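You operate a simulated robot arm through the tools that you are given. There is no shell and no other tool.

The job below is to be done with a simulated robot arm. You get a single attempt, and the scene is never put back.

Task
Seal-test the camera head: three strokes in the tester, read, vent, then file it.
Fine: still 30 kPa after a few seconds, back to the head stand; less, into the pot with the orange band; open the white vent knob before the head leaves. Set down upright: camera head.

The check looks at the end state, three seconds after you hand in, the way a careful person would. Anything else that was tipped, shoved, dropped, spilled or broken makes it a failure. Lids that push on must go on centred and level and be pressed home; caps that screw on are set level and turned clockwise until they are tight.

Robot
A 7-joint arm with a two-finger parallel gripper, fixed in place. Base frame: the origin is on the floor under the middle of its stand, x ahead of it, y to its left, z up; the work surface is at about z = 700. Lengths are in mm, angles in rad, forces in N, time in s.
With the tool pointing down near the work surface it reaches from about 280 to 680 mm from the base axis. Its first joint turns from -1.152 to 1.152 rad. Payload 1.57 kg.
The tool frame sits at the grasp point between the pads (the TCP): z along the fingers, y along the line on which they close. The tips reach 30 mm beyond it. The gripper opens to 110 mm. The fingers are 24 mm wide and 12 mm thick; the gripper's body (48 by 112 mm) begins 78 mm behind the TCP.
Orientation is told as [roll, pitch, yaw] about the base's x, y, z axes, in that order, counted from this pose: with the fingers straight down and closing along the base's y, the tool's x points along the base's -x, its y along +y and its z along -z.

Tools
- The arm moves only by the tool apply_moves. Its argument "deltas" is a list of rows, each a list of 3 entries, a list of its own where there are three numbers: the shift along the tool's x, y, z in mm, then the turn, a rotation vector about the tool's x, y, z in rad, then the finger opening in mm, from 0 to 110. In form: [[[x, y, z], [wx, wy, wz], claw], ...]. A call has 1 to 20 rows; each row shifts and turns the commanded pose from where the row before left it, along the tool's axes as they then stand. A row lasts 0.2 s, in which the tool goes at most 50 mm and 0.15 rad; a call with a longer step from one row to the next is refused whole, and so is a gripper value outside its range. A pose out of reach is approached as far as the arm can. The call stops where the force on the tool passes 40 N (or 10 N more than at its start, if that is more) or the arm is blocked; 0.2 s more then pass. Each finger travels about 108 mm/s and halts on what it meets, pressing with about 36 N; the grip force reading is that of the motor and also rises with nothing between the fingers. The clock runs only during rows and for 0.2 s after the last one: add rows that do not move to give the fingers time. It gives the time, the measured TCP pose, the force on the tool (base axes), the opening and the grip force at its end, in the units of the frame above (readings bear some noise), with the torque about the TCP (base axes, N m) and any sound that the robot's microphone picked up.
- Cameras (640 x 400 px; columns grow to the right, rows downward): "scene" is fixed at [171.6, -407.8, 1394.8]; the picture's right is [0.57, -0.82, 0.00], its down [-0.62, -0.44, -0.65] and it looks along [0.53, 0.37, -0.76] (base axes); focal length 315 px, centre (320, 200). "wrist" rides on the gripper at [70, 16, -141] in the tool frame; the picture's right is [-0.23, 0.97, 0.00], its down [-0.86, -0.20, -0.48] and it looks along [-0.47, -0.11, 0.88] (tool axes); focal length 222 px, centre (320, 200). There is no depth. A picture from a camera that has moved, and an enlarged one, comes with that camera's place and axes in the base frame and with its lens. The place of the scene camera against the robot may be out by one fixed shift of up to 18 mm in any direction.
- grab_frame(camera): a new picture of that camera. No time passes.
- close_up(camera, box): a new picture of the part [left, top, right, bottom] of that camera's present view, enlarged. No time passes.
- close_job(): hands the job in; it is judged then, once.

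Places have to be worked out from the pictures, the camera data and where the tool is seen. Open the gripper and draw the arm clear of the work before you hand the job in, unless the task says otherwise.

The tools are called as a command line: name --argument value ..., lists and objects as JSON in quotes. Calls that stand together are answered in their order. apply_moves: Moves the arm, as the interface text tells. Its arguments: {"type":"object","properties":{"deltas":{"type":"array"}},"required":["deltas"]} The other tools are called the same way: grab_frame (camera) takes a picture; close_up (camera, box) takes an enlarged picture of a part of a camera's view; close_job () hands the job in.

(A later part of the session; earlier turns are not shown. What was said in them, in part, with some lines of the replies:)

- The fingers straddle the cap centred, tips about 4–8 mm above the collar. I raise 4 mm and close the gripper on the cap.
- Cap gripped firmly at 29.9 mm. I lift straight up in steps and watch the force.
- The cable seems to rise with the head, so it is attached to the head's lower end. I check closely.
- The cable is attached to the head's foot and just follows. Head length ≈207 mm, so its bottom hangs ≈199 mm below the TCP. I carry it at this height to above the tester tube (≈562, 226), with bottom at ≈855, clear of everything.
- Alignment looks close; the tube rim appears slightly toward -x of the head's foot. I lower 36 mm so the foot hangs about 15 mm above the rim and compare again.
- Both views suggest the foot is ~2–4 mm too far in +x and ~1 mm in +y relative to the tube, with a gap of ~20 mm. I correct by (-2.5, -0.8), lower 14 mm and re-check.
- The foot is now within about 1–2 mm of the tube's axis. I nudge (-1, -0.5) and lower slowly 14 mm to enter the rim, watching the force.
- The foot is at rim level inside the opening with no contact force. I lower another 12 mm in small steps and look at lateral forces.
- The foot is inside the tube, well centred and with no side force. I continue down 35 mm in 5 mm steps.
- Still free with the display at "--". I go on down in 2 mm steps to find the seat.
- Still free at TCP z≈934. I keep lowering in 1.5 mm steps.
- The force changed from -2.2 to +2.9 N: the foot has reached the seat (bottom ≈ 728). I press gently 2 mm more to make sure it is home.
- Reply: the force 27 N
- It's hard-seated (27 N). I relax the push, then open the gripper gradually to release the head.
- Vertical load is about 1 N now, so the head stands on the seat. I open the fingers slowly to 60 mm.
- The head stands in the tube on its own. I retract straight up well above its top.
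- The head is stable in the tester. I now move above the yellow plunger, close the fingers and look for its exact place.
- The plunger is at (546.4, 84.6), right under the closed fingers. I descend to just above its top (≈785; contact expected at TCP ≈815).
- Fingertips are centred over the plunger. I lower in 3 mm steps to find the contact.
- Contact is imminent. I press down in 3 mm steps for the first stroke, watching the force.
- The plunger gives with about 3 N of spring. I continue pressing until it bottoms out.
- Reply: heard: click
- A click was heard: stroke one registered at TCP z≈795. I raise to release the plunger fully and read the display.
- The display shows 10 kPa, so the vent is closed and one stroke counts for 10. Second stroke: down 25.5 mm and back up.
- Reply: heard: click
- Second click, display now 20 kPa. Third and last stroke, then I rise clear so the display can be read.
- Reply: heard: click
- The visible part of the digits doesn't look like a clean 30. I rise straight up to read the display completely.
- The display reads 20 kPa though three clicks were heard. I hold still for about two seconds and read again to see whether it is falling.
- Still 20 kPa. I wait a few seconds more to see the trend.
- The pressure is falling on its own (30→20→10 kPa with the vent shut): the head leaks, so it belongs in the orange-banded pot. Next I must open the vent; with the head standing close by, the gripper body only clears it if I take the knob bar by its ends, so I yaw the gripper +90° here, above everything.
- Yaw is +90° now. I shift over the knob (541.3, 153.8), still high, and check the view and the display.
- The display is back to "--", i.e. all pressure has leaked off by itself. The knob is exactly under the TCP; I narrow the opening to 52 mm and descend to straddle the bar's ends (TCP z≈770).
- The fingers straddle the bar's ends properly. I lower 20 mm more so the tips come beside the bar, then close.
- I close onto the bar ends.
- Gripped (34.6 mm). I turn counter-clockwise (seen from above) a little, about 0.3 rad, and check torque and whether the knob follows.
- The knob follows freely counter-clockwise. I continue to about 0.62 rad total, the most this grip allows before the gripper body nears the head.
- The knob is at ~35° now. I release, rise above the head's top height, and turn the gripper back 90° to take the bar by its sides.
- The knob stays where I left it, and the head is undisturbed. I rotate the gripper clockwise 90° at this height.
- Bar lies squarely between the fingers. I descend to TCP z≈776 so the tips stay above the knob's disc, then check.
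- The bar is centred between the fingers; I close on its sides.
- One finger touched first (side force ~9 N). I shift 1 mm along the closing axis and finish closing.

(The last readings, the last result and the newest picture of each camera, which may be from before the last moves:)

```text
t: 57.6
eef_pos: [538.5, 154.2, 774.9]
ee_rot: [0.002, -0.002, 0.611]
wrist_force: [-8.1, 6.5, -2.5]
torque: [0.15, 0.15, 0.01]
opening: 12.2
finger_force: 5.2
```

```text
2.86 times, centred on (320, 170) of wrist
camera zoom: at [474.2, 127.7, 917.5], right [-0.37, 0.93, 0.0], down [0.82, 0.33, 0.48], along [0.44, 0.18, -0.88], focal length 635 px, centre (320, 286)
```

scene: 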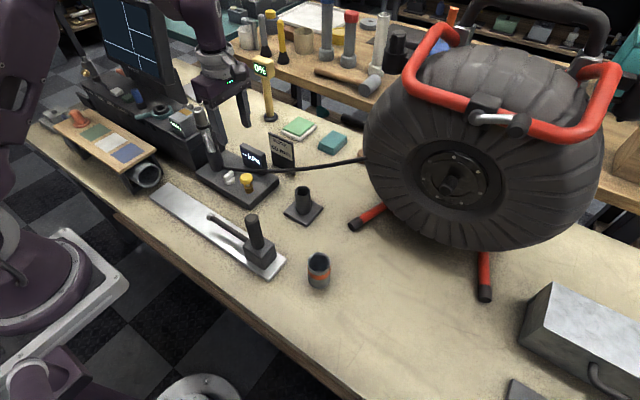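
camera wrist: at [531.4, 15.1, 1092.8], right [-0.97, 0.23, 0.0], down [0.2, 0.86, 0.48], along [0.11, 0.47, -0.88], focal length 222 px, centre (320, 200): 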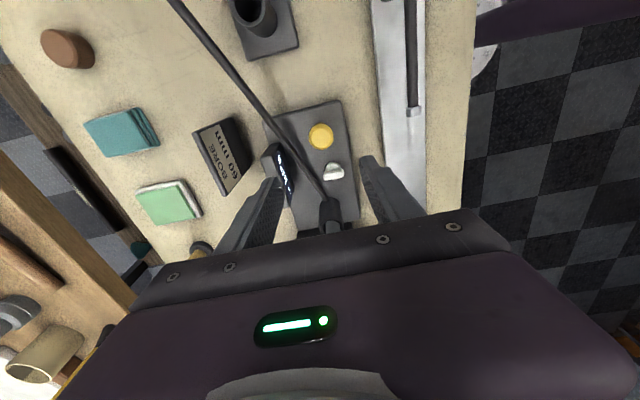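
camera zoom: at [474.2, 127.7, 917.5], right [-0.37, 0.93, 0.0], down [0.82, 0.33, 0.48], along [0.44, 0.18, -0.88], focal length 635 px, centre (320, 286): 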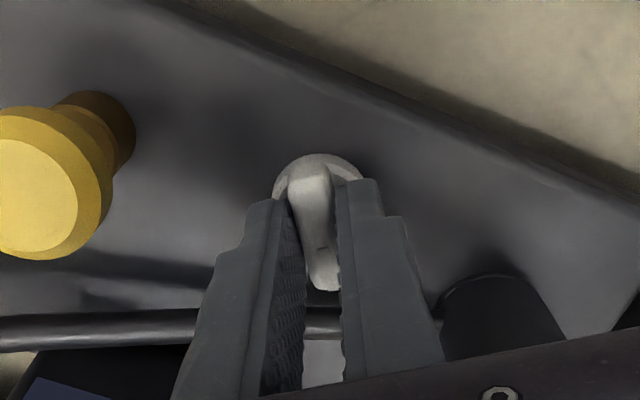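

Still one-sided contact; I shift 1 mm further along +tool-y and close fully.

apply_moves --deltas '[[[0, 1.0, 0], [0, 0, 0], 0], [[0, 0, 0], [0, 0, 0], 0], [[0, 0, 0], [0, 0, 0], 0]]'

close_up --camera "wrist" --box '[240, 100, 400, 240]'

```text
t: 58.4
eef_pos: [539.9, 155.1, 776.6]
ee_rot: [-0.001, -0.001, 0.609]
wrist_force: [-0.7, -0.5, -0.1]
torque: [0.18, -0.26, 0.03]
opening: 11.8
finger_force: 29.0
```

```text
2.86 times, centred on (320, 170) of wrist
camera zoom: at [474.0, 128.0, 917.6], right [-0.37, 0.93, 0.0], down [0.82, 0.33, 0.48], along [0.44, 0.18, -0.88], focal length 635 px, centre (320, 286)
```

zoom: 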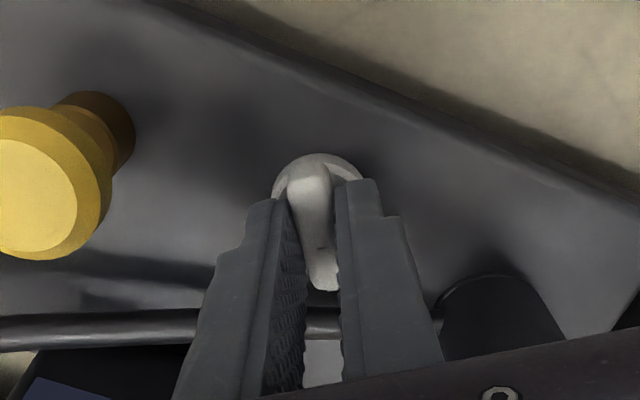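

Firm grip now (11.8 mm, no side force). I turn further counter-clockwise in steps, watching the torque for an end stop.

apply_moves --deltas '[[[0, 0, 0], [0, 0, -0.1], 0], [[0, 0, 0], [0, 0, -0.1], 0], [[0, 0, 0], [0, 0, -0.1], 0], [[0, 0, 0], [0, 0, -0.1], 0], [[0, 0, 0], [0, 0, 0], 0]]'

close_up --camera "wrist" --box '[240, 100, 400, 240]'

close_up --camera "scene" --box '[190, 130, 270, 200]'

```text
t: 59.6
eef_pos: [539.2, 155.8, 775.9]
ee_rot: [-0.003, 0.003, 1.01]
wrist_force: [-0.8, -5.5, 0.9]
torque: [-0.06, -0.03, 0.04]
opening: 12.1
finger_force: 29.4
```

```text
2.86 times, centred on (320, 170) of wrist
camera zoom: at [489.1, 104.9, 917.7], right [-0.7, 0.71, 0.0], down [0.62, 0.62, 0.48], along [0.34, 0.34, -0.88], focal length 635 px, centre (320, 286)
```

zoom: 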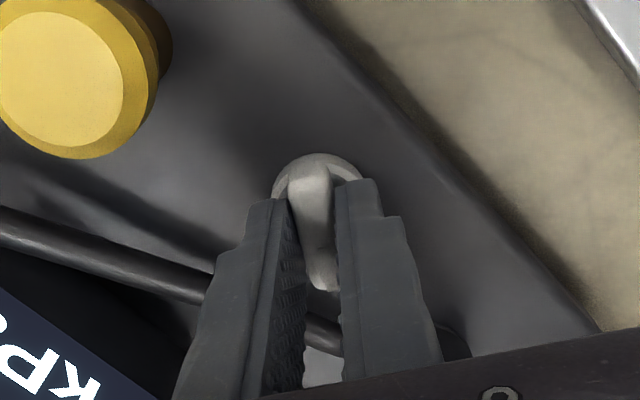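

```text
5.71 times, centred on (230, 165) of scene
camera zoom: at [171.7, -407.8, 1394.8], right [0.57, -0.82, 0.0], down [-0.62, -0.44, -0.65], along [0.53, 0.37, -0.76], focal length 1798 px, centre (834, 400)
```

zoom: 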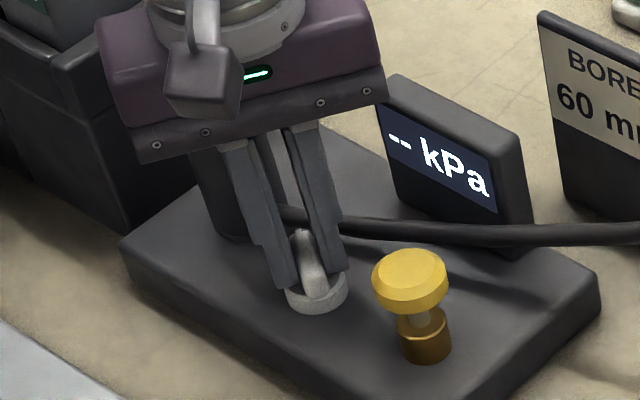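

The knob is at ~58° and follows; a 5 N side force in -y shows my axis is ~1 mm off, so I correct that and continue turning.

apply_moves --deltas '[[[0.8, -0.5, 0], [0, 0, -0.08], 0], [[0, 0, 0], [0, 0, -0.08], 0], [[0, 0, 0], [0, 0, -0.08], 0], [[0, 0, 0], [0, 0, -0.06], 0], [[0, 0, 0], [0, 0, 0], 0]]'

close_up --camera "scene" --box '[190, 130, 270, 200]'

close_up --camera "wrist" --box '[240, 100, 400, 240]'

```text
t: 60.8
eef_pos: [538.0, 154.8, 776.7]
ee_rot: [0.0, 0.0, 1.308]
wrist_force: [1.2, -0.5, 0.6]
torque: [0.62, -0.22, 0.0]
opening: 11.8
finger_force: 28.8
```

```text
5.71 times, centred on (230, 165) of scene
camera zoom: at [171.8, -407.7, 1394.8], right [0.57, -0.82, 0.0], down [-0.62, -0.44, -0.65], along [0.53, 0.37, -0.76], focal length 1798 px, centre (834, 400)
```

zoom: 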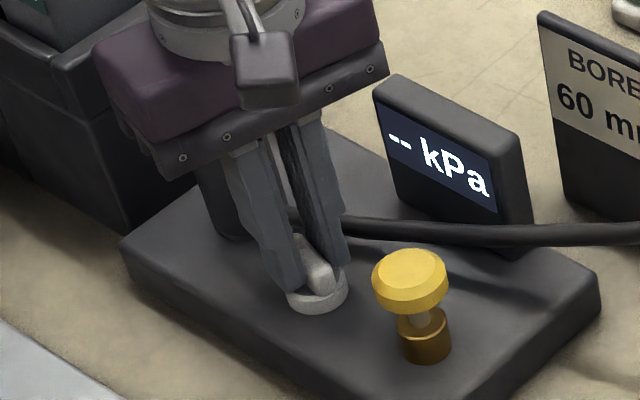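

```text
2.86 times, centred on (320, 170) of wrist
camera zoom: at [506.1, 91.9, 917.6], right [-0.88, 0.47, 0.0], down [0.41, 0.78, 0.48], along [0.22, 0.42, -0.88], focal length 635 px, centre (320, 286)
```

zoom: 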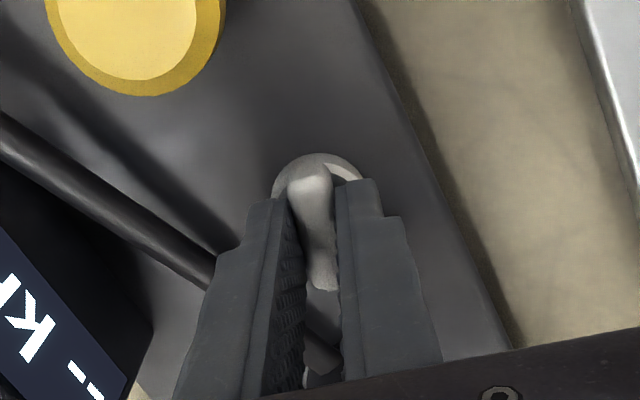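

At 75° and still following with no resistance. I go on to 90° in small steps.

apply_moves --deltas '[[[0, 0, 0], [0, 0, -0.07], 0], [[0, 0, 0], [0, 0, -0.07], 0], [[0, 0, 0], [0, 0, -0.07], 0], [[0, 0, 0], [0, 0, -0.06], 0], [[0, 0, 0], [0, 0, 0], 0]]'

close_up --camera "scene" --box '[190, 130, 270, 200]'

close_up --camera "wrist" --box '[240, 100, 400, 240]'

```text
t: 62.0
eef_pos: [538.4, 154.6, 775.7]
ee_rot: [0.001, 0.0, 1.58]
wrist_force: [-4.3, 2.8, -0.4]
torque: [-0.19, 0.12, -0.6]
opening: 11.7
finger_force: 29.2
```

```text
5.71 times, centred on (230, 165) of scene
camera zoom: at [171.6, -407.7, 1394.9], right [0.57, -0.82, 0.0], down [-0.62, -0.44, -0.65], along [0.53, 0.37, -0.76], focal length 1798 px, centre (834, 400)
```

zoom: 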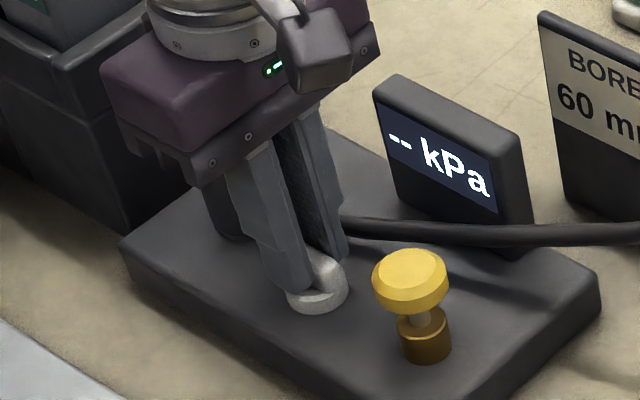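

```text
2.86 times, centred on (320, 170) of wrist
camera zoom: at [524.2, 85.3, 917.7], right [-0.98, 0.22, 0.0], down [0.19, 0.86, 0.48], along [0.1, 0.47, -0.88], focal length 635 px, centre (320, 286)
```

zoom: 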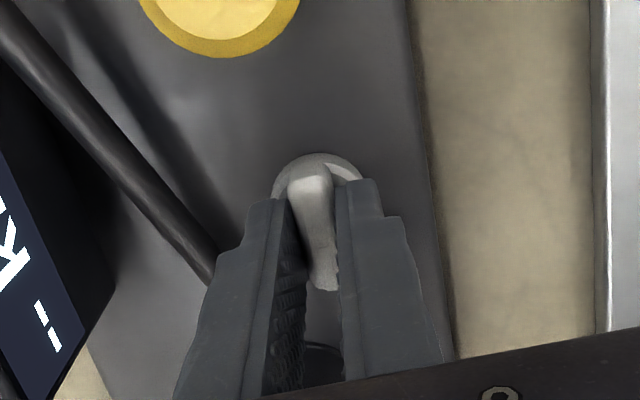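

A torque of -0.6 N·m appears: the knob has hit its open stop at ~90°. I ease back slightly, release the bar, and rise.

apply_moves --deltas '[[[0, 0, 0], [0, 0, 0.03], 0], [[0, 0, 0], [0, 0, 0], 12], [[0, 0, 0], [0, 0, 0], 20], [[0, 0, 0], [0, 0, 0], 30], [[0, 0, 0], [0, 0, 0], 36], [[0, 0, -12], [0, 0, 0], 36], [[0, 0, -30], [0, 0, 0], 36], [[0, 0, -45], [0, 0, 0], 36], [[0, 0, -45], [0, 0, 0], 36], [[0, 0, -40], [0, 0, 0], 36], [[0, 0, -40], [0, 0, 0], 36], [[0, 0, 0], [0, 0, 0], 36]]'

close_up --camera "scene" --box '[170, 90, 290, 210]'

grab_frame --camera "wrist"

close_up --camera "wrist" --box '[220, 60, 420, 220]'

```text
t: 64.6
eef_pos: [538.0, 155.9, 991.3]
ee_rot: [-0.001, 0.001, 1.549]
wrist_force: [1.1, 0.4, 0.8]
torque: [-0.03, -0.01, 0.01]
opening: 36.1
finger_force: 0.0
```

```text
3.33 times, centred on (230, 150) of scene
camera zoom: at [171.6, -407.8, 1394.8], right [0.57, -0.82, 0.0], down [-0.62, -0.44, -0.65], along [0.53, 0.37, -0.76], focal length 1049 px, centre (620, 367)
```

zoom: 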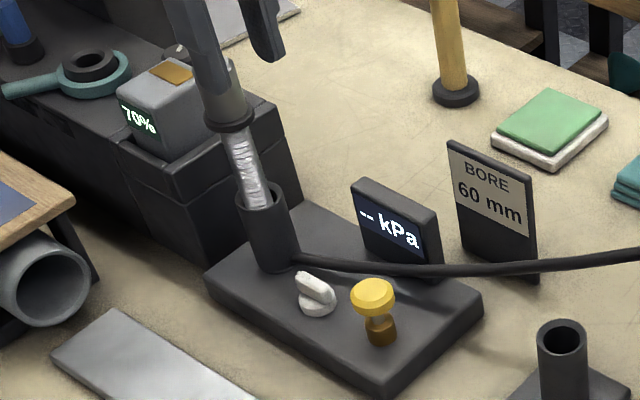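

```text
taken
camera wrist: at [521.2, 86.0, 1132.2], right [-0.97, 0.25, 0.0], down [0.22, 0.85, 0.48], along [0.12, 0.46, -0.88], focal length 222 px, centre (320, 200)
```

wrist: 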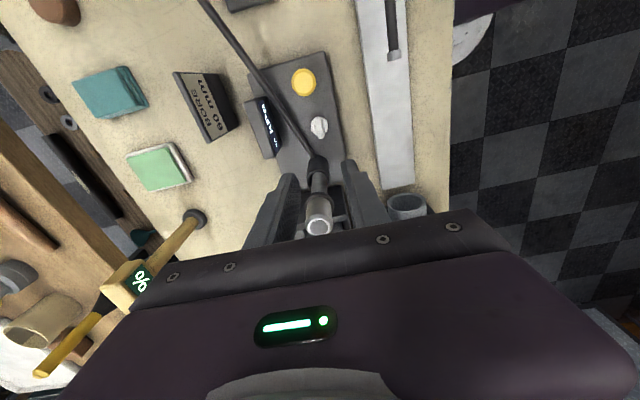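

```text
2.50 times, centred on (320, 140) of wrist
camera zoom: at [521.2, 86.0, 1132.2], right [-0.97, 0.25, 0.0], down [0.22, 0.85, 0.48], along [0.12, 0.46, -0.88], focal length 555 px, centre (320, 350)
```

zoom: 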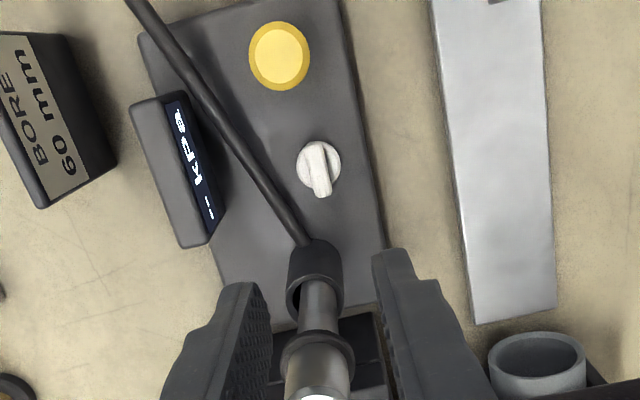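

The vent bar now lies across (90°, open) and the head is still standing. I turn back to yaw 0 and move above the head.

apply_moves --deltas '[[[0, 0, -15], [0, 0, 0.1408], 50], [[0, 0, 0], [0, 0, 0.1408], 70], [[0, 0, 0], [0, 0, 0.1408], 70], [[0, 0, 0], [0, 0, 0.1408], 70], [[0, 0, 0], [0, 0, 0.1408], 70], [[0, 0, 0], [0, 0, 0.1408], 70], [[0, 0, 0], [0, 0, 0.1408], 70], [[0, 0, 0], [0, 0, 0.1408], 70], [[0, 0, 0], [0, 0, 0.1408], 70], [[0, 0, 0], [0, 0, 0.1408], 70], [[0, 0, 0], [0, 0, 0.1408], 70], [[-6.5, 23, 0], [0, 0, 0], 70], [[-6.5, 23, 0], [0, 0, 0], 70], [[-6.5, 22.6, 0], [0, 0, 0], 70], [[0, 0, 0], [0, 0, 0], 70]]'

grab_frame --camera "wrist"

close_up --camera "wrist" --box '[240, 80, 400, 220]'

```text
t: 67.8
eef_pos: [558.2, 224.7, 1002.2]
ee_rot: [0.001, -0.001, 0.0]
wrist_force: [-0.3, 0.4, 0.8]
torque: [0.02, 0.0, -0.03]
opening: 70.1
finger_force: 0.0
```

```text
taken
camera wrist: at [489.5, 240.3, 1144.3], right [0.23, 0.97, 0.0], down [0.86, -0.2, 0.48], along [0.47, -0.11, -0.88], focal length 222 px, centre (320, 200)
```

wrist: 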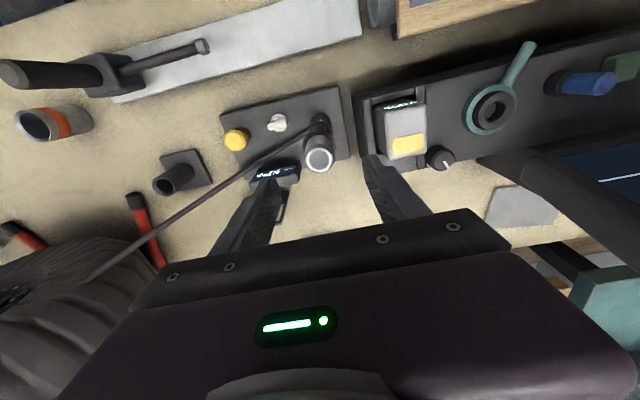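

```text
2.86 times, centred on (320, 150) of wrist
camera zoom: at [489.5, 240.3, 1144.3], right [0.23, 0.97, 0.0], down [0.86, -0.2, 0.48], along [0.47, -0.11, -0.88], focal length 635 px, centre (320, 343)
```

zoom: 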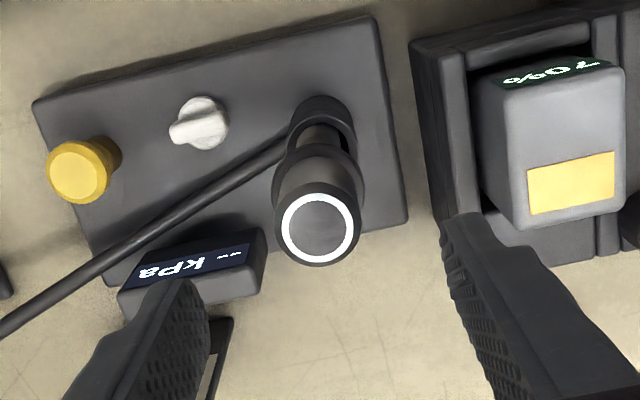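

Head top at (557.8, 223.5). I descend to the same grip height as before (TCP z≈926) with a 1 mm y correction.

apply_moves --deltas '[[[0, -1, 25], [0, 0, 0], 70], [[0, 0, 25], [0, 0, 0], 70], [[0, 0, 18], [0, 0, 0], 70], [[0, 0, 8], [0, 0, 0], 70], [[0, 0, 0], [0, 0, 0], 70]]'

close_up --camera "wrist" --box '[220, 80, 420, 230]'

close_up --camera "scene" --box '[170, 90, 290, 190]'

```text
t: 69.0
eef_pos: [558.6, 222.2, 927.5]
ee_rot: [0.0, 0.002, -0.002]
wrist_force: [-0.2, 0.6, -1.1]
torque: [0.02, -0.03, -0.02]
opening: 70.0
finger_force: 0.1
```

```text
2.67 times, centred on (320, 155) of wrist
camera zoom: at [489.8, 238.6, 1069.0], right [0.23, 0.97, 0.0], down [0.86, -0.2, 0.48], along [0.47, -0.11, -0.88], focal length 592 px, centre (320, 320)
```

zoom: 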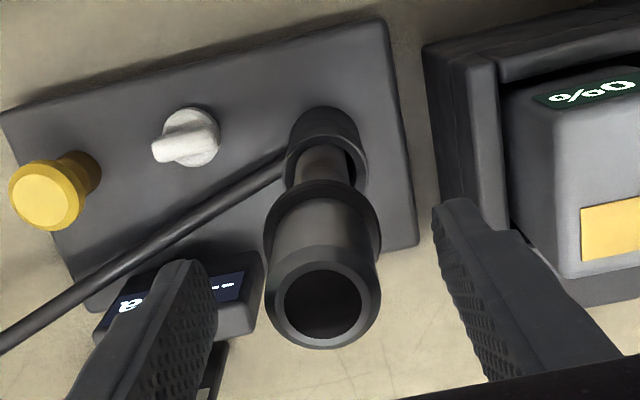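

```text
4.00 times, centred on (230, 140) of scene
camera zoom: at [171.6, -407.8, 1394.8], right [0.57, -0.82, 0.0], down [-0.62, -0.44, -0.65], along [0.53, 0.37, -0.76], focal length 1259 px, centre (680, 440)
```

zoom: 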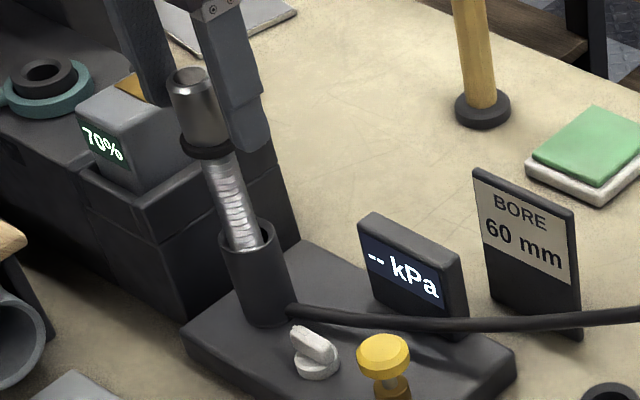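

Well centred. I close on the cap and check.

apply_moves --deltas '[[[0, 0.6, 0], [0, 0, 0], 50], [[0, 0, 0], [0, 0, 0], 38], [[0, 0, 0], [0, 0, 0], 28], [[0, 0, 0], [0, 0, 0], 20], [[0, 0, 0], [0, 0, 0], 20]]'

close_up --camera "wrist" --box '[220, 80, 420, 230]'

close_up --camera "scene" --box '[170, 90, 290, 190]'

```text
t: 70.2
eef_pos: [557.8, 223.1, 927.6]
ee_rot: [0.001, 0.0, 0.001]
wrist_force: [-0.3, 0.4, -0.5]
torque: [0.12, 0.04, -0.02]
opening: 30.5
finger_force: 35.6
```

```text
2.67 times, centred on (320, 155) of wrist
camera zoom: at [489.8, 239.4, 1068.9], right [0.23, 0.97, 0.0], down [0.86, -0.2, 0.48], along [0.47, -0.11, -0.88], focal length 592 px, centre (320, 320)
```

zoom: 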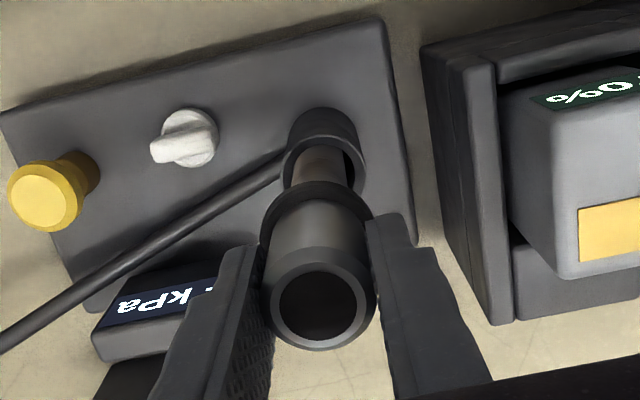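

```text
4.00 times, centred on (230, 140) of scene
camera zoom: at [171.6, -407.7, 1394.9], right [0.57, -0.82, 0.0], down [-0.62, -0.44, -0.65], along [0.53, 0.37, -0.76], focal length 1259 px, centre (680, 440)
```

zoom: 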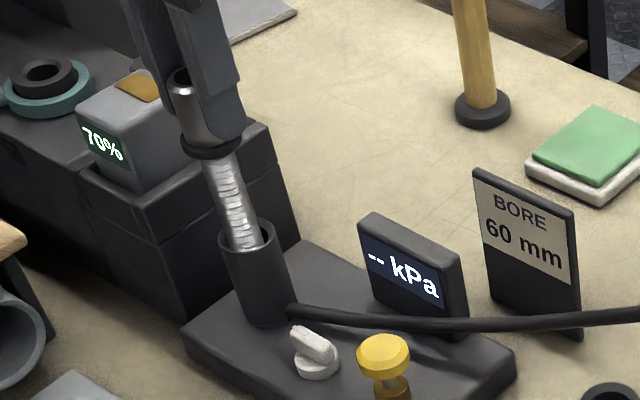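

Gripped at 30.5 mm. I lift straight out of the tube slowly.

apply_moves --deltas '[[[0, 0, -4], [0, 0, 0], 20], [[0, 0, -8], [0, 0, 0], 20], [[0, 0, -10], [0, 0, 0], 20], [[0, 0, -12], [0, 0, 0], 20], [[0, 0, -14], [0, 0, 0], 20], [[0, 0, -16], [0, 0, 0], 20], [[0, 0, -16], [0, 0, 0], 20], [[0, 0, -16], [0, 0, 0], 20], [[0, 0, -16], [0, 0, 0], 20], [[0, 0, -16], [0, 0, 0], 20], [[0, 0, 0], [0, 0, 0], 20]]'

close_up --camera "scene" --box '[170, 90, 290, 190]'

close_up --camera "wrist" --box '[240, 80, 400, 220]'

```text
t: 72.6
eef_pos: [558.5, 223.3, 1054.7]
ee_rot: [0.001, 0.002, 0.001]
wrist_force: [-0.1, 0.4, -2.9]
torque: [0.03, 0.0, 0.0]
opening: 30.0
finger_force: 35.7
```

```text
4.00 times, centred on (230, 140) of scene
camera zoom: at [171.6, -407.7, 1394.8], right [0.57, -0.82, 0.0], down [-0.62, -0.44, -0.65], along [0.53, 0.37, -0.76], focal length 1259 px, centre (680, 440)
```

zoom: 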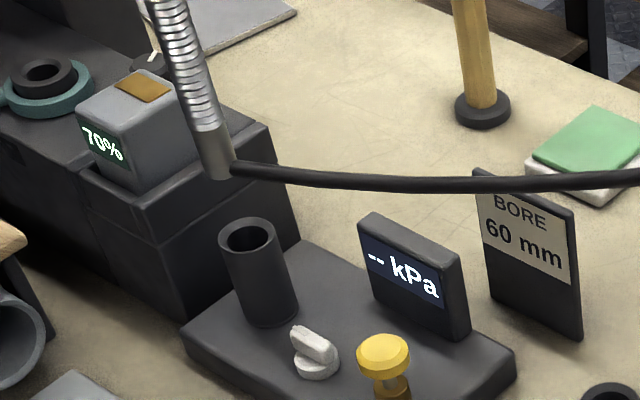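

```text
2.86 times, centred on (320, 150) of wrist
camera zoom: at [490.3, 239.3, 1196.3], right [0.23, 0.97, 0.0], down [0.86, -0.2, 0.48], along [0.47, -0.11, -0.88], focal length 635 px, centre (320, 343)
```

zoom: 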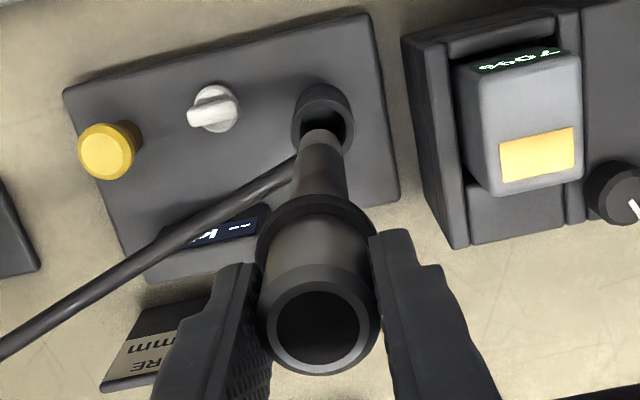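

The head is out, hanging vertical, vent open and tester in place. I carry it at this height (foot ≈854) to above the orange-banded pot near (448, -221), passing well clear of the black post at about (404, -82).

apply_moves --deltas '[[[1, -20, 0], [0, 0, 0], 20], [[2, -28, 0], [0, 0, 0], 20], [[4, -28, 0], [0, 0, 0], 20], [[4, -28, 0], [0, 0, 0], 20], [[4, -28, 0], [0, 0, 0], 20], [[4, -28, 0], [0, 0, 0], 20], [[4, -28, 0], [0, 0, 0], 20], [[4, -28, 0], [0, 0, 0], 20], [[4, -28, 0], [0, 0, 0], 20], [[4, -28, 0], [0, 0, 0], 20], [[4, -28, 0], [0, 0, 0], 20], [[4, -28, 0], [0, 0, 0], 20], [[8, -28, 0], [0, 0, 0], 20], [[14, -24, 0], [0, 0, 0], 20], [[14, -24, 0], [0, 0, 0], 20], [[14, -22, 0], [0, 0, 0], 20], [[0, 0, 0], [0, 0, 0], 20]]'

grab_frame --camera "scene"

grab_frame --camera "wrist"

```text
t: 76.2
eef_pos: [465.5, -203.8, 1057.5]
ee_rot: [0.001, 0.0, 0.0]
wrist_force: [-0.1, 0.2, -2.3]
torque: [-0.01, -0.03, 0.01]
opening: 29.9
finger_force: 35.9
```

```text
taken
```

scene: 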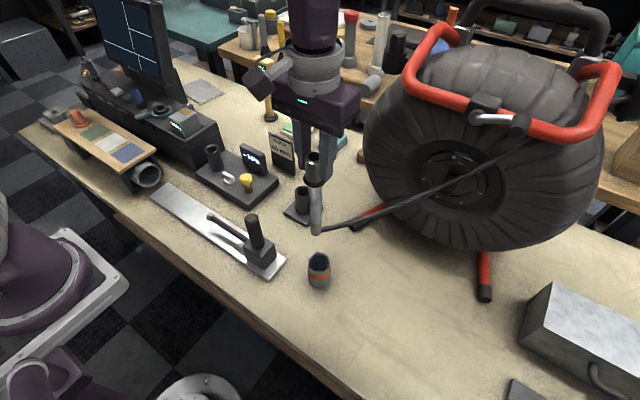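

```text
taken
camera wrist: at [396.2, -187.5, 1198.4], right [0.23, 0.97, 0.0], down [0.86, -0.2, 0.48], along [0.47, -0.11, -0.88], focal length 222 px, centre (320, 200)
```

wrist: 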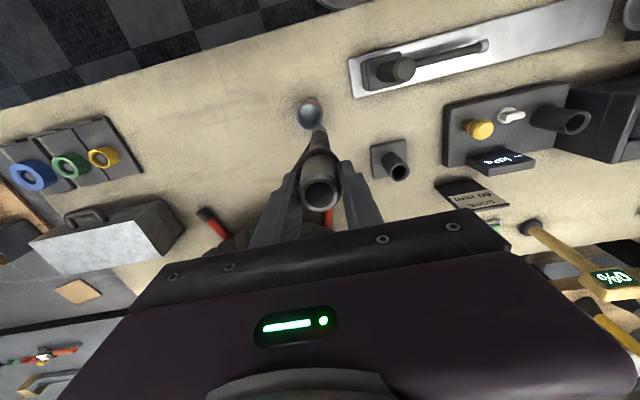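

close_up --camera "wrist" --box '[270, 80, 370, 160]'

close_up --camera "scene" --box '[270, 140, 370, 300]'

```text
5.00 times, centred on (320, 120) of wrist
camera zoom: at [396.2, -187.5, 1198.4], right [0.23, 0.97, 0.0], down [0.86, -0.2, 0.48], along [0.47, -0.11, -0.88], focal length 1111 px, centre (320, 600)
```

zoom: 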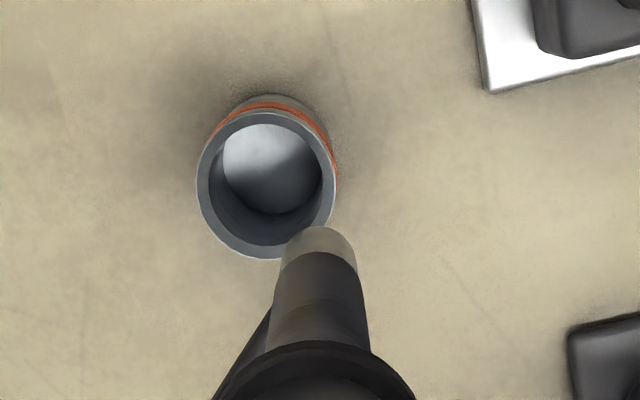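

```text
2.50 times, centred on (320, 220) of scene
camera zoom: at [171.6, -407.8, 1394.8], right [0.57, -0.82, 0.0], down [-0.62, -0.44, -0.65], along [0.53, 0.37, -0.76], focal length 787 px, centre (320, 150)
```

zoom: 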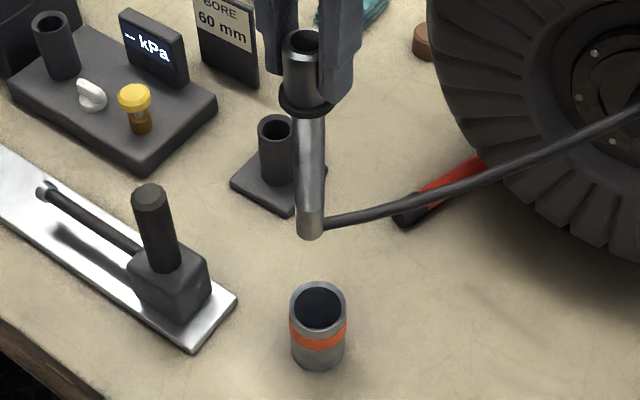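

The pot's centre works out to (451.5, -221), rim z≈772, and the foot hangs at about (+1, -0.4) from the TCP. I move over it and lower until the foot is ~20 mm above the rim to verify.

apply_moves --deltas '[[[7.5, -8.4, 0], [0, 0, 0], 20], [[7.6, -8.4, 0], [0, 0, 0], 20], [[0, 0, 15], [0, 0, 0], 20], [[0, 0, 20], [0, 0, 0], 20], [[0, 0, 20], [0, 0, 0], 20], [[0, 0, 10], [0, 0, 0], 20], [[0, 0, 0], [0, 0, 0], 20]]'

close_up --camera "wrist" --box '[270, 80, 370, 160]'

close_up --camera "scene" --box '[270, 190, 370, 300]'

```text
t: 77.8
eef_pos: [450.8, -219.7, 991.4]
ee_rot: [-0.001, 0.001, 0.0]
wrist_force: [0.3, 0.7, -2.6]
torque: [0.0, 0.02, 0.02]
opening: 30.2
finger_force: 35.5
```

```text
5.00 times, centred on (320, 120) of wrist
camera zoom: at [381.5, -204.1, 1131.7], right [0.23, 0.97, 0.0], down [0.86, -0.2, 0.48], along [0.47, -0.11, -0.88], focal length 1111 px, centre (320, 600)
```

zoom: 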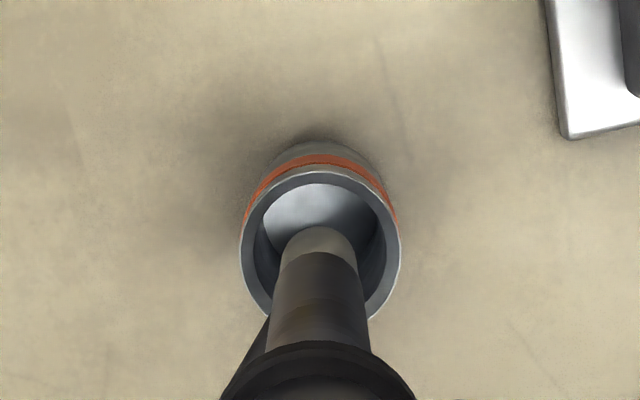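

```text
3.64 times, centred on (320, 245) of scene
camera zoom: at [171.6, -407.8, 1394.8], right [0.57, -0.82, 0.0], down [-0.62, -0.44, -0.65], along [0.53, 0.37, -0.76], focal length 1144 px, centre (320, 36)
```

zoom: 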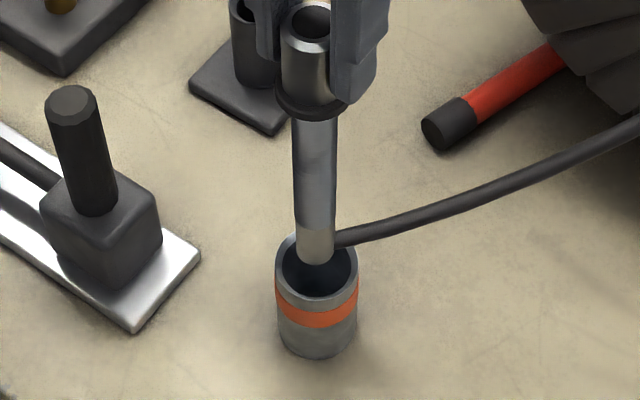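

The foot is centred over the pot within ~1 mm. I lower 70 mm into the pot in moderate steps.

apply_moves --deltas '[[[1, 0, 8], [0, 0, 0], 20], [[0, 0, 9], [0, 0, 0], 20], [[0, 0, 9], [0, 0, 0], 20], [[0, 0, 9], [0, 0, 0], 20], [[0, 0, 9], [0, 0, 0], 20], [[0, 0, 9], [0, 0, 0], 20], [[0, 0, 9], [0, 0, 0], 20], [[0, 0, 8], [0, 0, 0], 20], [[0, 0, 0], [0, 0, 0], 20]]'

close_up --camera "scene" --box '[270, 190, 370, 300]'

close_up --camera "wrist" --box '[260, 90, 380, 210]'

```text
t: 79.8
eef_pos: [448.8, -218.4, 918.2]
ee_rot: [0.0, 0.0, 0.001]
wrist_force: [0.0, -0.3, -3.4]
torque: [-0.02, 0.02, 0.0]
opening: 29.8
finger_force: 35.6
```

```text
3.64 times, centred on (320, 245) of scene
camera zoom: at [171.6, -407.8, 1394.8], right [0.57, -0.82, 0.0], down [-0.62, -0.44, -0.65], along [0.53, 0.37, -0.76], focal length 1144 px, centre (320, 36)
```

zoom: 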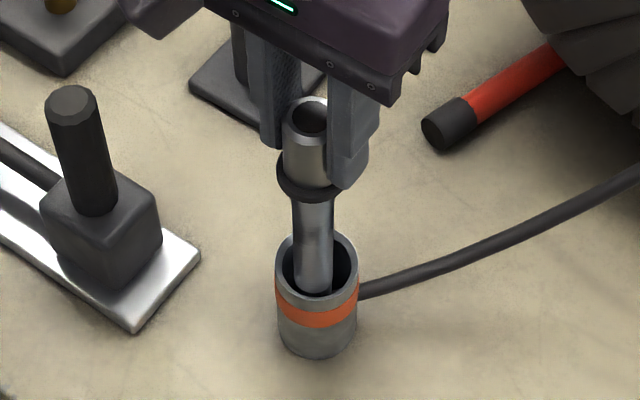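

```text
3.33 times, centred on (320, 150) of wrist
camera zoom: at [380.6, -203.3, 1060.6], right [0.23, 0.97, 0.0], down [0.86, -0.2, 0.48], along [0.47, -0.11, -0.88], focal length 740 px, centre (320, 367)
```

zoom: 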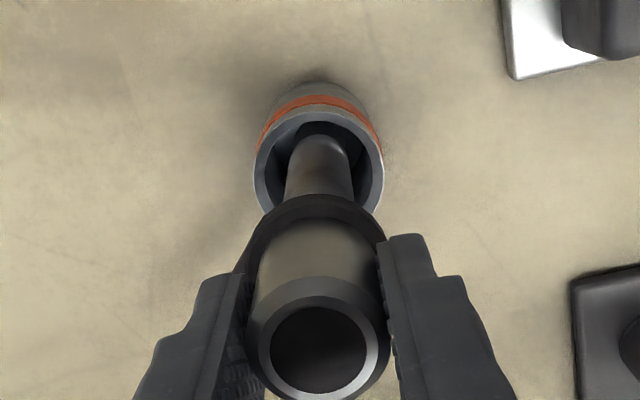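

The foot is inside, centred, ~13 mm above the expected floor. I lower slowly in 2 mm steps to find the floor.

apply_moves --deltas '[[[0, 0, 2], [0, 0, 0], 20], [[0, 0, 2], [0, 0, 0], 20], [[0, 0, 2], [0, 0, 0], 20], [[0, 0, 1.5], [0, 0, 0], 20], [[0, 0, 0], [0, 0, 0], 20]]'

```text
t: 81.0
eef_pos: [448.9, -219.6, 913.3]
ee_rot: [-0.001, -0.001, -0.001]
wrist_force: [-0.3, 0.3, -2.6]
torque: [0.01, 0.0, 0.0]
opening: 29.9
finger_force: 36.0
```

No contact yet at TCP z≈912. I continue in 1 mm steps.

apply_moves --deltas '[[[0, 0, 1], [0, 0, 0], 20], [[0, 0, 1], [0, 0, 0], 20], [[0, 0, 1], [0, 0, 0], 20], [[0, 0, 1], [0, 0, 0], 20], [[0, 0, 0], [0, 0, 0], 20]]'

```text
t: 82.2
eef_pos: [449.8, -220.1, 908.5]
ee_rot: [0.0, 0.0, 0.0]
wrist_force: [0.0, -0.2, -3.1]
torque: [0.01, -0.02, -0.01]
opening: 29.9
finger_force: 35.7
```

apply_moves --deltas '[[[0, 0, 1], [0, 0, 0], 20], [[0, 0, 1], [0, 0, 0], 20], [[0, 0, 1], [0, 0, 0], 20], [[0, 0, 0], [0, 0, 0], 20]]'

```text
t: 83.2
eef_pos: [449.8, -219.7, 905.9]
ee_rot: [0.0, 0.0, 0.001]
wrist_force: [-0.6, 0.0, -2.1]
torque: [0.01, 0.0, -0.01]
opening: 30.2
finger_force: 35.9
```

Still hanging free (-2 to -3 N). I keep lowering in 0.7 mm steps.

apply_moves --deltas '[[[0, 0, 0.7], [0, 0, 0], 20], [[0, 0, 0.7], [0, 0, 0], 20], [[0, 0, 0.7], [0, 0, 0], 20], [[0, 0, 0], [0, 0, 0], 20]]'

close_up --camera "scene" --box '[270, 190, 370, 300]'

```text
t: 84.2
eef_pos: [450.1, -219.5, 904.1]
ee_rot: [-0.001, 0.001, -0.001]
wrist_force: [-0.6, -0.4, -3.0]
torque: [0.02, -0.02, 0.0]
opening: 30.0
finger_force: 36.1
```

```text
3.64 times, centred on (320, 245) of scene
camera zoom: at [171.6, -407.8, 1394.8], right [0.57, -0.82, 0.0], down [-0.62, -0.44, -0.65], along [0.53, 0.37, -0.76], focal length 1144 px, centre (320, 36)
```

zoom: 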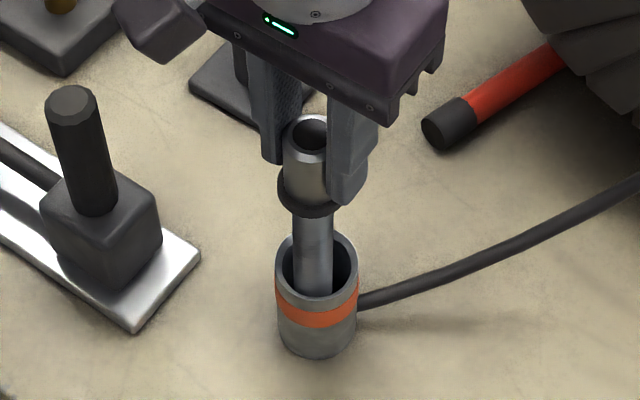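

apply_moves --deltas '[[[0, 0, 0.7], [0, 0, 0], 20], [[0, 0, 0.7], [0, 0, 0], 20], [[0, 0, 0.6], [0, 0, 0], 20], [[0, 0, 0], [0, 0, 0], 20]]'

```text
t: 85.2
eef_pos: [448.9, -218.8, 902.0]
ee_rot: [-0.001, 0.0, 0.0]
wrist_force: [-0.4, 0.1, -3.2]
torque: [-0.02, 0.01, -0.02]
opening: 30.1
finger_force: 36.2
```

Still no contact; I continue 2 mm more in small steps.

apply_moves --deltas '[[[0, 0, 0.6], [0, 0, 0], 20], [[0, 0, 0.6], [0, 0, 0], 20], [[0, 0, 0.6], [0, 0, 0], 20], [[0, 0, 0], [0, 0, 0], 20]]'

```text
t: 86.2
eef_pos: [449.5, -219.5, 900.6]
ee_rot: [0.001, 0.001, 0.001]
wrist_force: [-0.3, -0.1, -3.2]
torque: [-0.03, -0.01, 0.01]
opening: 30.1
finger_force: 36.0
```

apply_moves --deltas '[[[0, 0, 0.6], [0, 0, 0], 20], [[0, 0, 0.6], [0, 0, 0], 20], [[0, 0, 0.6], [0, 0, 0], 20], [[0, 0, 0], [0, 0, 0], 20]]'

```text
t: 87.2
eef_pos: [449.3, -219.8, 899.1]
ee_rot: [0.0, 0.001, 0.001]
wrist_force: [0.4, -0.2, -2.3]
torque: [0.01, 0.0, 0.01]
opening: 30.1
finger_force: 35.9
```

Still free. I continue, up to 3 mm in 0.5 mm steps.

apply_moves --deltas '[[[0, 0, 0.5], [0, 0, 0], 20], [[0, 0, 0.5], [0, 0, 0], 20], [[0, 0, 0.5], [0, 0, 0], 20], [[0, 0, 0.5], [0, 0, 0], 20], [[0, 0, 0.5], [0, 0, 0], 20], [[0, 0, 0], [0, 0, 0], 20]]'

close_up --camera "scene" --box '[270, 190, 370, 300]'

close_up --camera "wrist" --box '[260, 90, 380, 210]'

```text
t: 88.6
eef_pos: [450.9, -219.8, 896.8]
ee_rot: [-0.002, -0.002, 0.0]
wrist_force: [-0.7, 2.1, 28.5]
torque: [0.31, -0.09, -0.05]
opening: 30.4
finger_force: 36.0
```

```text
3.64 times, centred on (320, 245) of scene
camera zoom: at [171.2, -407.5, 1395.0], right [0.57, -0.82, 0.0], down [-0.62, -0.44, -0.65], along [0.53, 0.37, -0.76], focal length 1144 px, centre (320, 36)
```

zoom: 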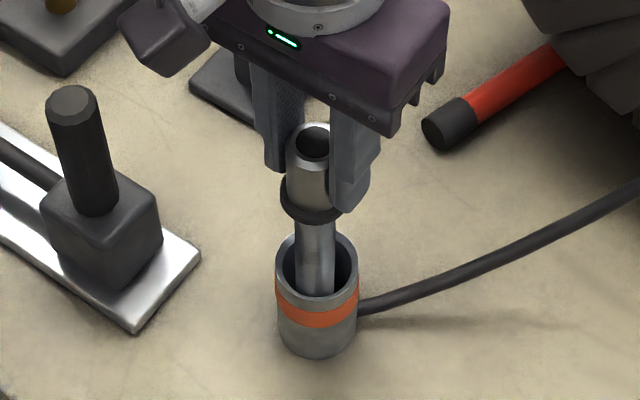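

```text
3.33 times, centred on (320, 150) of wrist
camera zoom: at [380.9, -203.9, 1037.8], right [0.23, 0.97, 0.0], down [0.85, -0.2, 0.48], along [0.47, -0.11, -0.88], focal length 740 px, centre (320, 367)
```

zoom: 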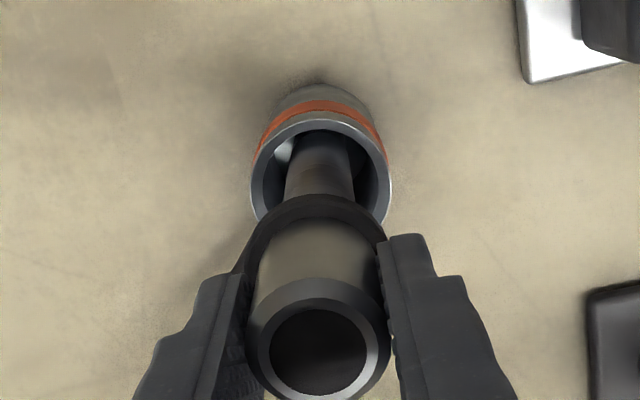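

Floor reached (28 N). I ease up about 1.3 mm so the head just stands with almost no load.

apply_moves --deltas '[[[0, 0, -0.7], [0, 0, 0], 20], [[0, 0, -0.5], [0, 0, 0], 20], [[0, 0, 0], [0, 0, 0], 20]]'

```text
t: 89.4
eef_pos: [448.3, -219.4, 896.2]
ee_rot: [-0.001, 0.002, 0.0]
wrist_force: [2.1, -0.6, 4.5]
torque: [-0.06, -0.51, -0.02]
opening: 30.5
finger_force: 35.8
```

Some sideways friction remains at the foot (τy -0.5). I ease up a few tenths more to relax it.

apply_moves --deltas '[[[0, 0, -0.3], [0, 0, 0], 20], [[0, 0, 0], [0, 0, 0], 20], [[0, 0, 0], [0, 0, 0], 20]]'

close_up --camera "scene" --box '[270, 190, 370, 300]'

close_up --camera "wrist" --box '[260, 90, 380, 210]'

```text
t: 90.2
eef_pos: [449.1, -219.0, 899.0]
ee_rot: [0.0, -0.001, 0.001]
wrist_force: [0.2, 0.0, -2.6]
torque: [-0.01, -0.01, 0.01]
opening: 30.2
finger_force: 36.1
```

```text
3.64 times, centred on (320, 245) of scene
camera zoom: at [171.6, -407.8, 1394.8], right [0.57, -0.82, 0.0], down [-0.62, -0.44, -0.65], along [0.53, 0.37, -0.76], focal length 1144 px, centre (320, 36)
```

zoom: 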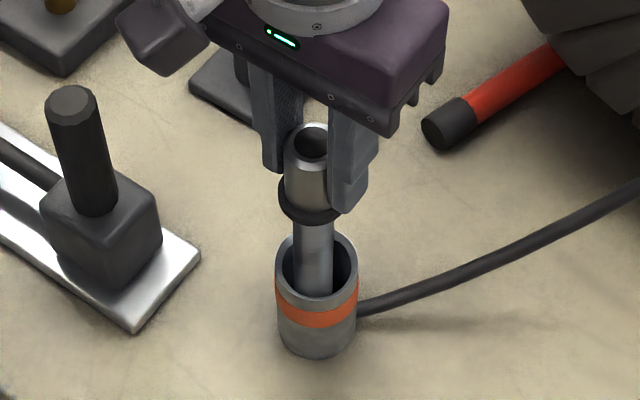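

```text
3.33 times, centred on (320, 150) of wrist
camera zoom: at [380.4, -204.1, 1038.8], right [0.23, 0.97, 0.0], down [0.86, -0.2, 0.48], along [0.47, -0.11, -0.88], focal length 740 px, centre (320, 367)
```

zoom: 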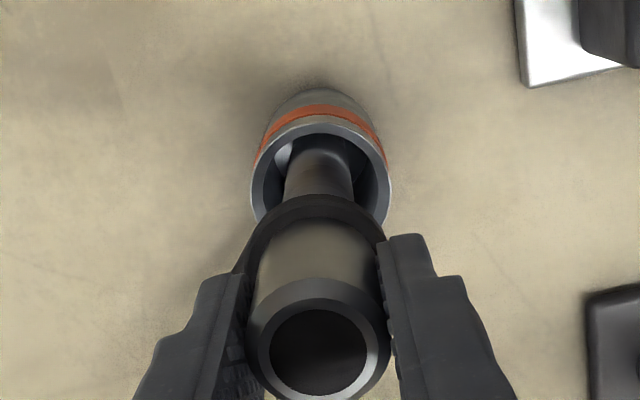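

The head hangs just above the floor with no side load. I lower 0.4 mm for light contact and open the fingers gradually.

apply_moves --deltas '[[[0, 0, 0.4], [0, 0, 0], 20], [[0, 0, 0], [0, 0, 0], 20], [[0, 0, 0], [0, 0, 0], 31], [[0, 0, 0], [0, 0, 0], 33], [[0, 0, 0], [0, 0, 0], 36], [[0, 0, 0], [0, 0, 0], 42], [[0, 0, 0], [0, 0, 0], 50], [[0, 0, 0], [0, 0, 0], 60], [[0, 0, 0], [0, 0, 0], 60]]'

close_up --camera "scene" --box '[270, 190, 370, 300]'

close_up --camera "wrist" --box '[260, 90, 380, 210]'

```text
t: 92.2
eef_pos: [448.9, -219.9, 897.2]
ee_rot: [-0.002, 0.0, 0.001]
wrist_force: [-0.3, 0.2, -1.0]
torque: [0.03, 0.0, 0.0]
opening: 59.8
finger_force: 0.1
```

```text
3.64 times, centred on (320, 245) of scene
camera zoom: at [171.6, -407.8, 1394.8], right [0.57, -0.82, 0.0], down [-0.62, -0.44, -0.65], along [0.53, 0.37, -0.76], focal length 1144 px, centre (320, 36)
```

zoom: 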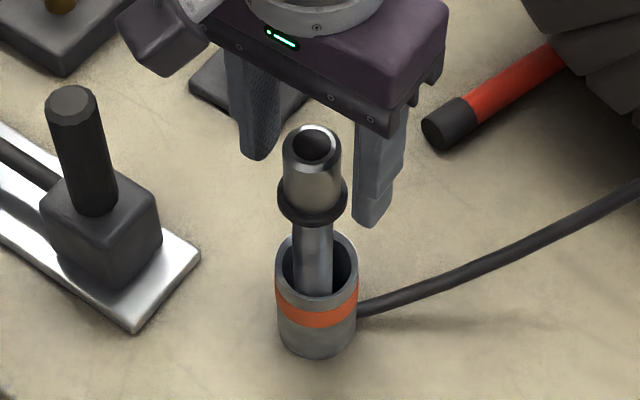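

```text
3.33 times, centred on (320, 150) of wrist
camera zoom: at [380.3, -204.0, 1038.5], right [0.23, 0.97, 0.0], down [0.86, -0.2, 0.48], along [0.47, -0.11, -0.88], focal length 740 px, centre (320, 367)
```

zoom: 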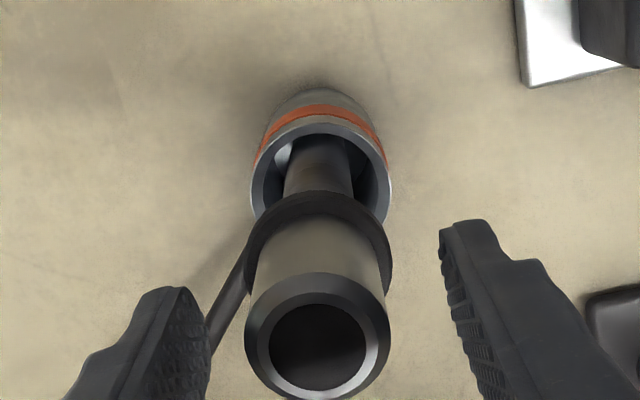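

The head stands upright on its own in the pot. I open wider and rise straight up, clear of it.

apply_moves --deltas '[[[0, 0, 0], [0, 0, 0], 75], [[0, 0, 0], [0, 0, 0], 80], [[0, 0, -10], [0, 0, 0], 80], [[0, 0, -20], [0, 0, 0], 80], [[0, 0, -30], [0, 0, 0], 80], [[0, 0, -35], [0, 0, 0], 80], [[0, 0, -35], [0, 0, 0], 80], [[0, 0, -35], [0, 0, 0], 80], [[0, 0, 0], [0, 0, 0], 80]]'

grab_frame --camera "scene"

close_up --camera "scene" --box '[270, 190, 370, 300]'

close_up --camera "wrist" --box '[260, 70, 380, 190]'

```text
t: 94.2
eef_pos: [447.7, -218.6, 1064.1]
ee_rot: [0.0, 0.001, 0.0]
wrist_force: [-0.2, 0.2, -0.7]
torque: [0.0, -0.01, 0.01]
opening: 80.0
finger_force: 0.0
```

```text
taken
```

scene: 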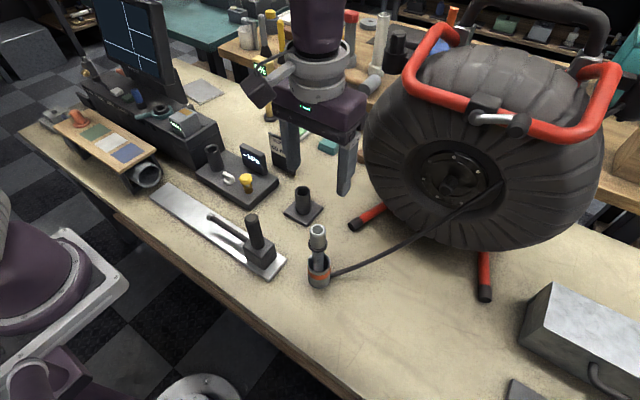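

```text
3.64 times, centred on (320, 245) of scene
camera zoom: at [171.6, -407.8, 1394.8], right [0.57, -0.82, 0.0], down [-0.62, -0.44, -0.65], along [0.53, 0.37, -0.76], focal length 1144 px, centre (320, 36)
```

zoom: 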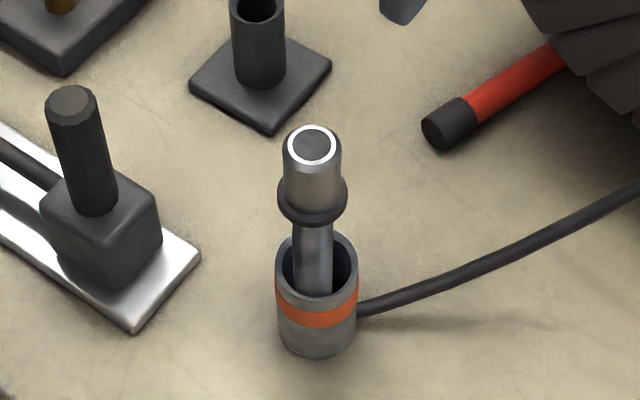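

```text
3.33 times, centred on (320, 130) of wrist
camera zoom: at [379.7, -203.6, 1204.4], right [0.23, 0.97, 0.0], down [0.86, -0.2, 0.48], along [0.47, -0.11, -0.88], focal length 740 px, centre (320, 433)
```

zoom: 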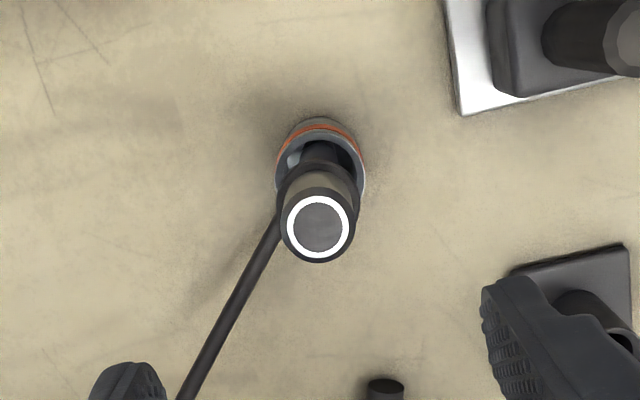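

The head stands vertically in the orange-banded pot. I retract the arm toward its start pose and then compare the whole scene with the beginning.

apply_moves --deltas '[[[5, 10, -15], [0, 0, 0], 80], [[10, 28, -15], [0, 0, 0], 95], [[10, 30, 0], [0, 0, 0], 110], [[10, 30, 0], [0, 0, 0], 110], [[10, 30, 0], [0, 0, 0], 110], [[10, 30, 0], [0, 0, 0], 110], [[10, 30, 0], [0, 0, 0], 110], [[10, 30, 0], [0, 0, 0], 110], [[10, 30, 0], [0, 0, 0], 110], [[10, 30, 0], [0, 0, 0], 110], [[10, 12, 0], [0, 0, 0], 110], [[0, 0, 0], [0, 0, 0], 110]]'

grab_frame --camera "scene"

close_up --camera "scene" --box '[180, 120, 360, 232]'

close_up --camera "scene" --box '[140, 180, 360, 318]'

```text
t: 96.8
eef_pos: [342.0, 70.8, 1090.5]
ee_rot: [0.0, 0.0, -0.001]
wrist_force: [-0.2, -1.0, -0.6]
torque: [0.03, -0.02, 0.01]
opening: 110.0
finger_force: 0.1
```

```text
taken
```

scene: 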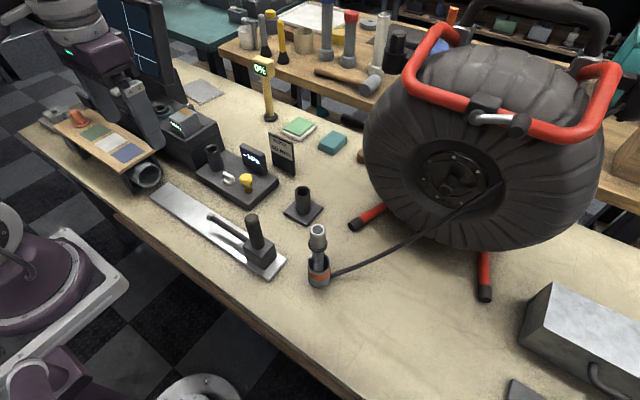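

```text
3.56 times, centred on (270, 176) of scene
camera zoom: at [171.6, -407.8, 1394.8], right [0.57, -0.82, 0.0], down [-0.62, -0.44, -0.65], along [0.53, 0.37, -0.76], focal length 1119 px, centre (498, 285)
```

zoom: 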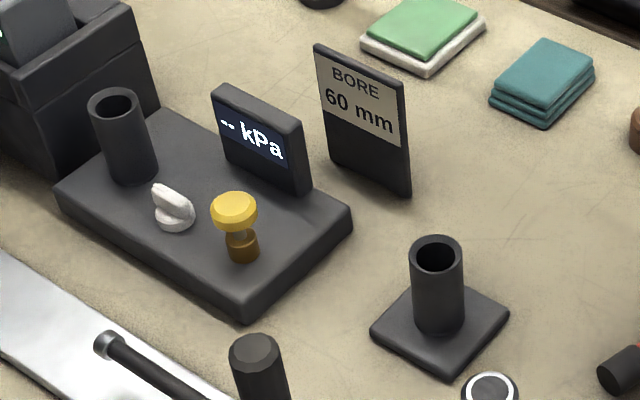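

```text
2.90 times, centred on (250, 249) of scene
camera zoom: at [171.6, -407.8, 1394.8], right [0.57, -0.82, 0.0], down [-0.62, -0.44, -0.65], along [0.53, 0.37, -0.76], focal length 912 px, centre (523, 58)
```

zoom: 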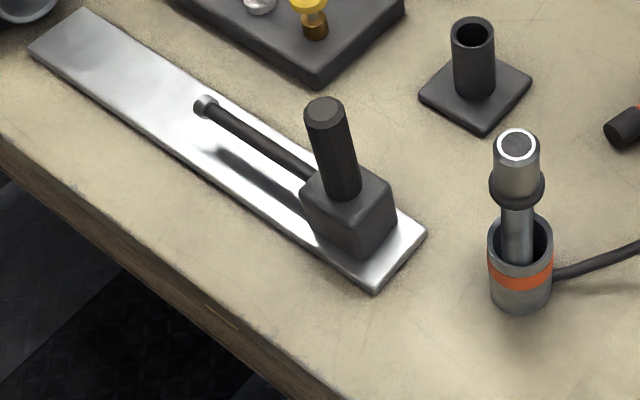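

Everything matches the starting scene except for the intended changes. The head stands upright in the orange-banded pot, the vent knob is open, the stand and tester are in place, and the arm is clear with the gripper open. I hand the job in.

close_job

```text
The job is handed in.
```

The camera head failed the seal test, so it is now standing upright in the pot with the orange band. I have handed the job in.

- **Test:** I gave it three strokes, each with a click. The display read 10 kPa after the first stroke and 20 after the second. It still read 20 about a second after the third, then fell to 10 kPa about six seconds after that stroke, and later to "--". I never saw 30 kPa.
- **Leak or vent:** Pressure built up normally on the first two strokes, so the vent was closed during the test and I took the drop to be a leak in the head.
- **Vent:** I turned the white knob about 90° counter-clockwise to its stop before the head came out. It is still open.
- **Scene at hand-in:** Gripping the knob nudged the tester by roughly 1–2 mm. Nothing else looked moved or tipped. The arm is back near its start pose with the gripper open.
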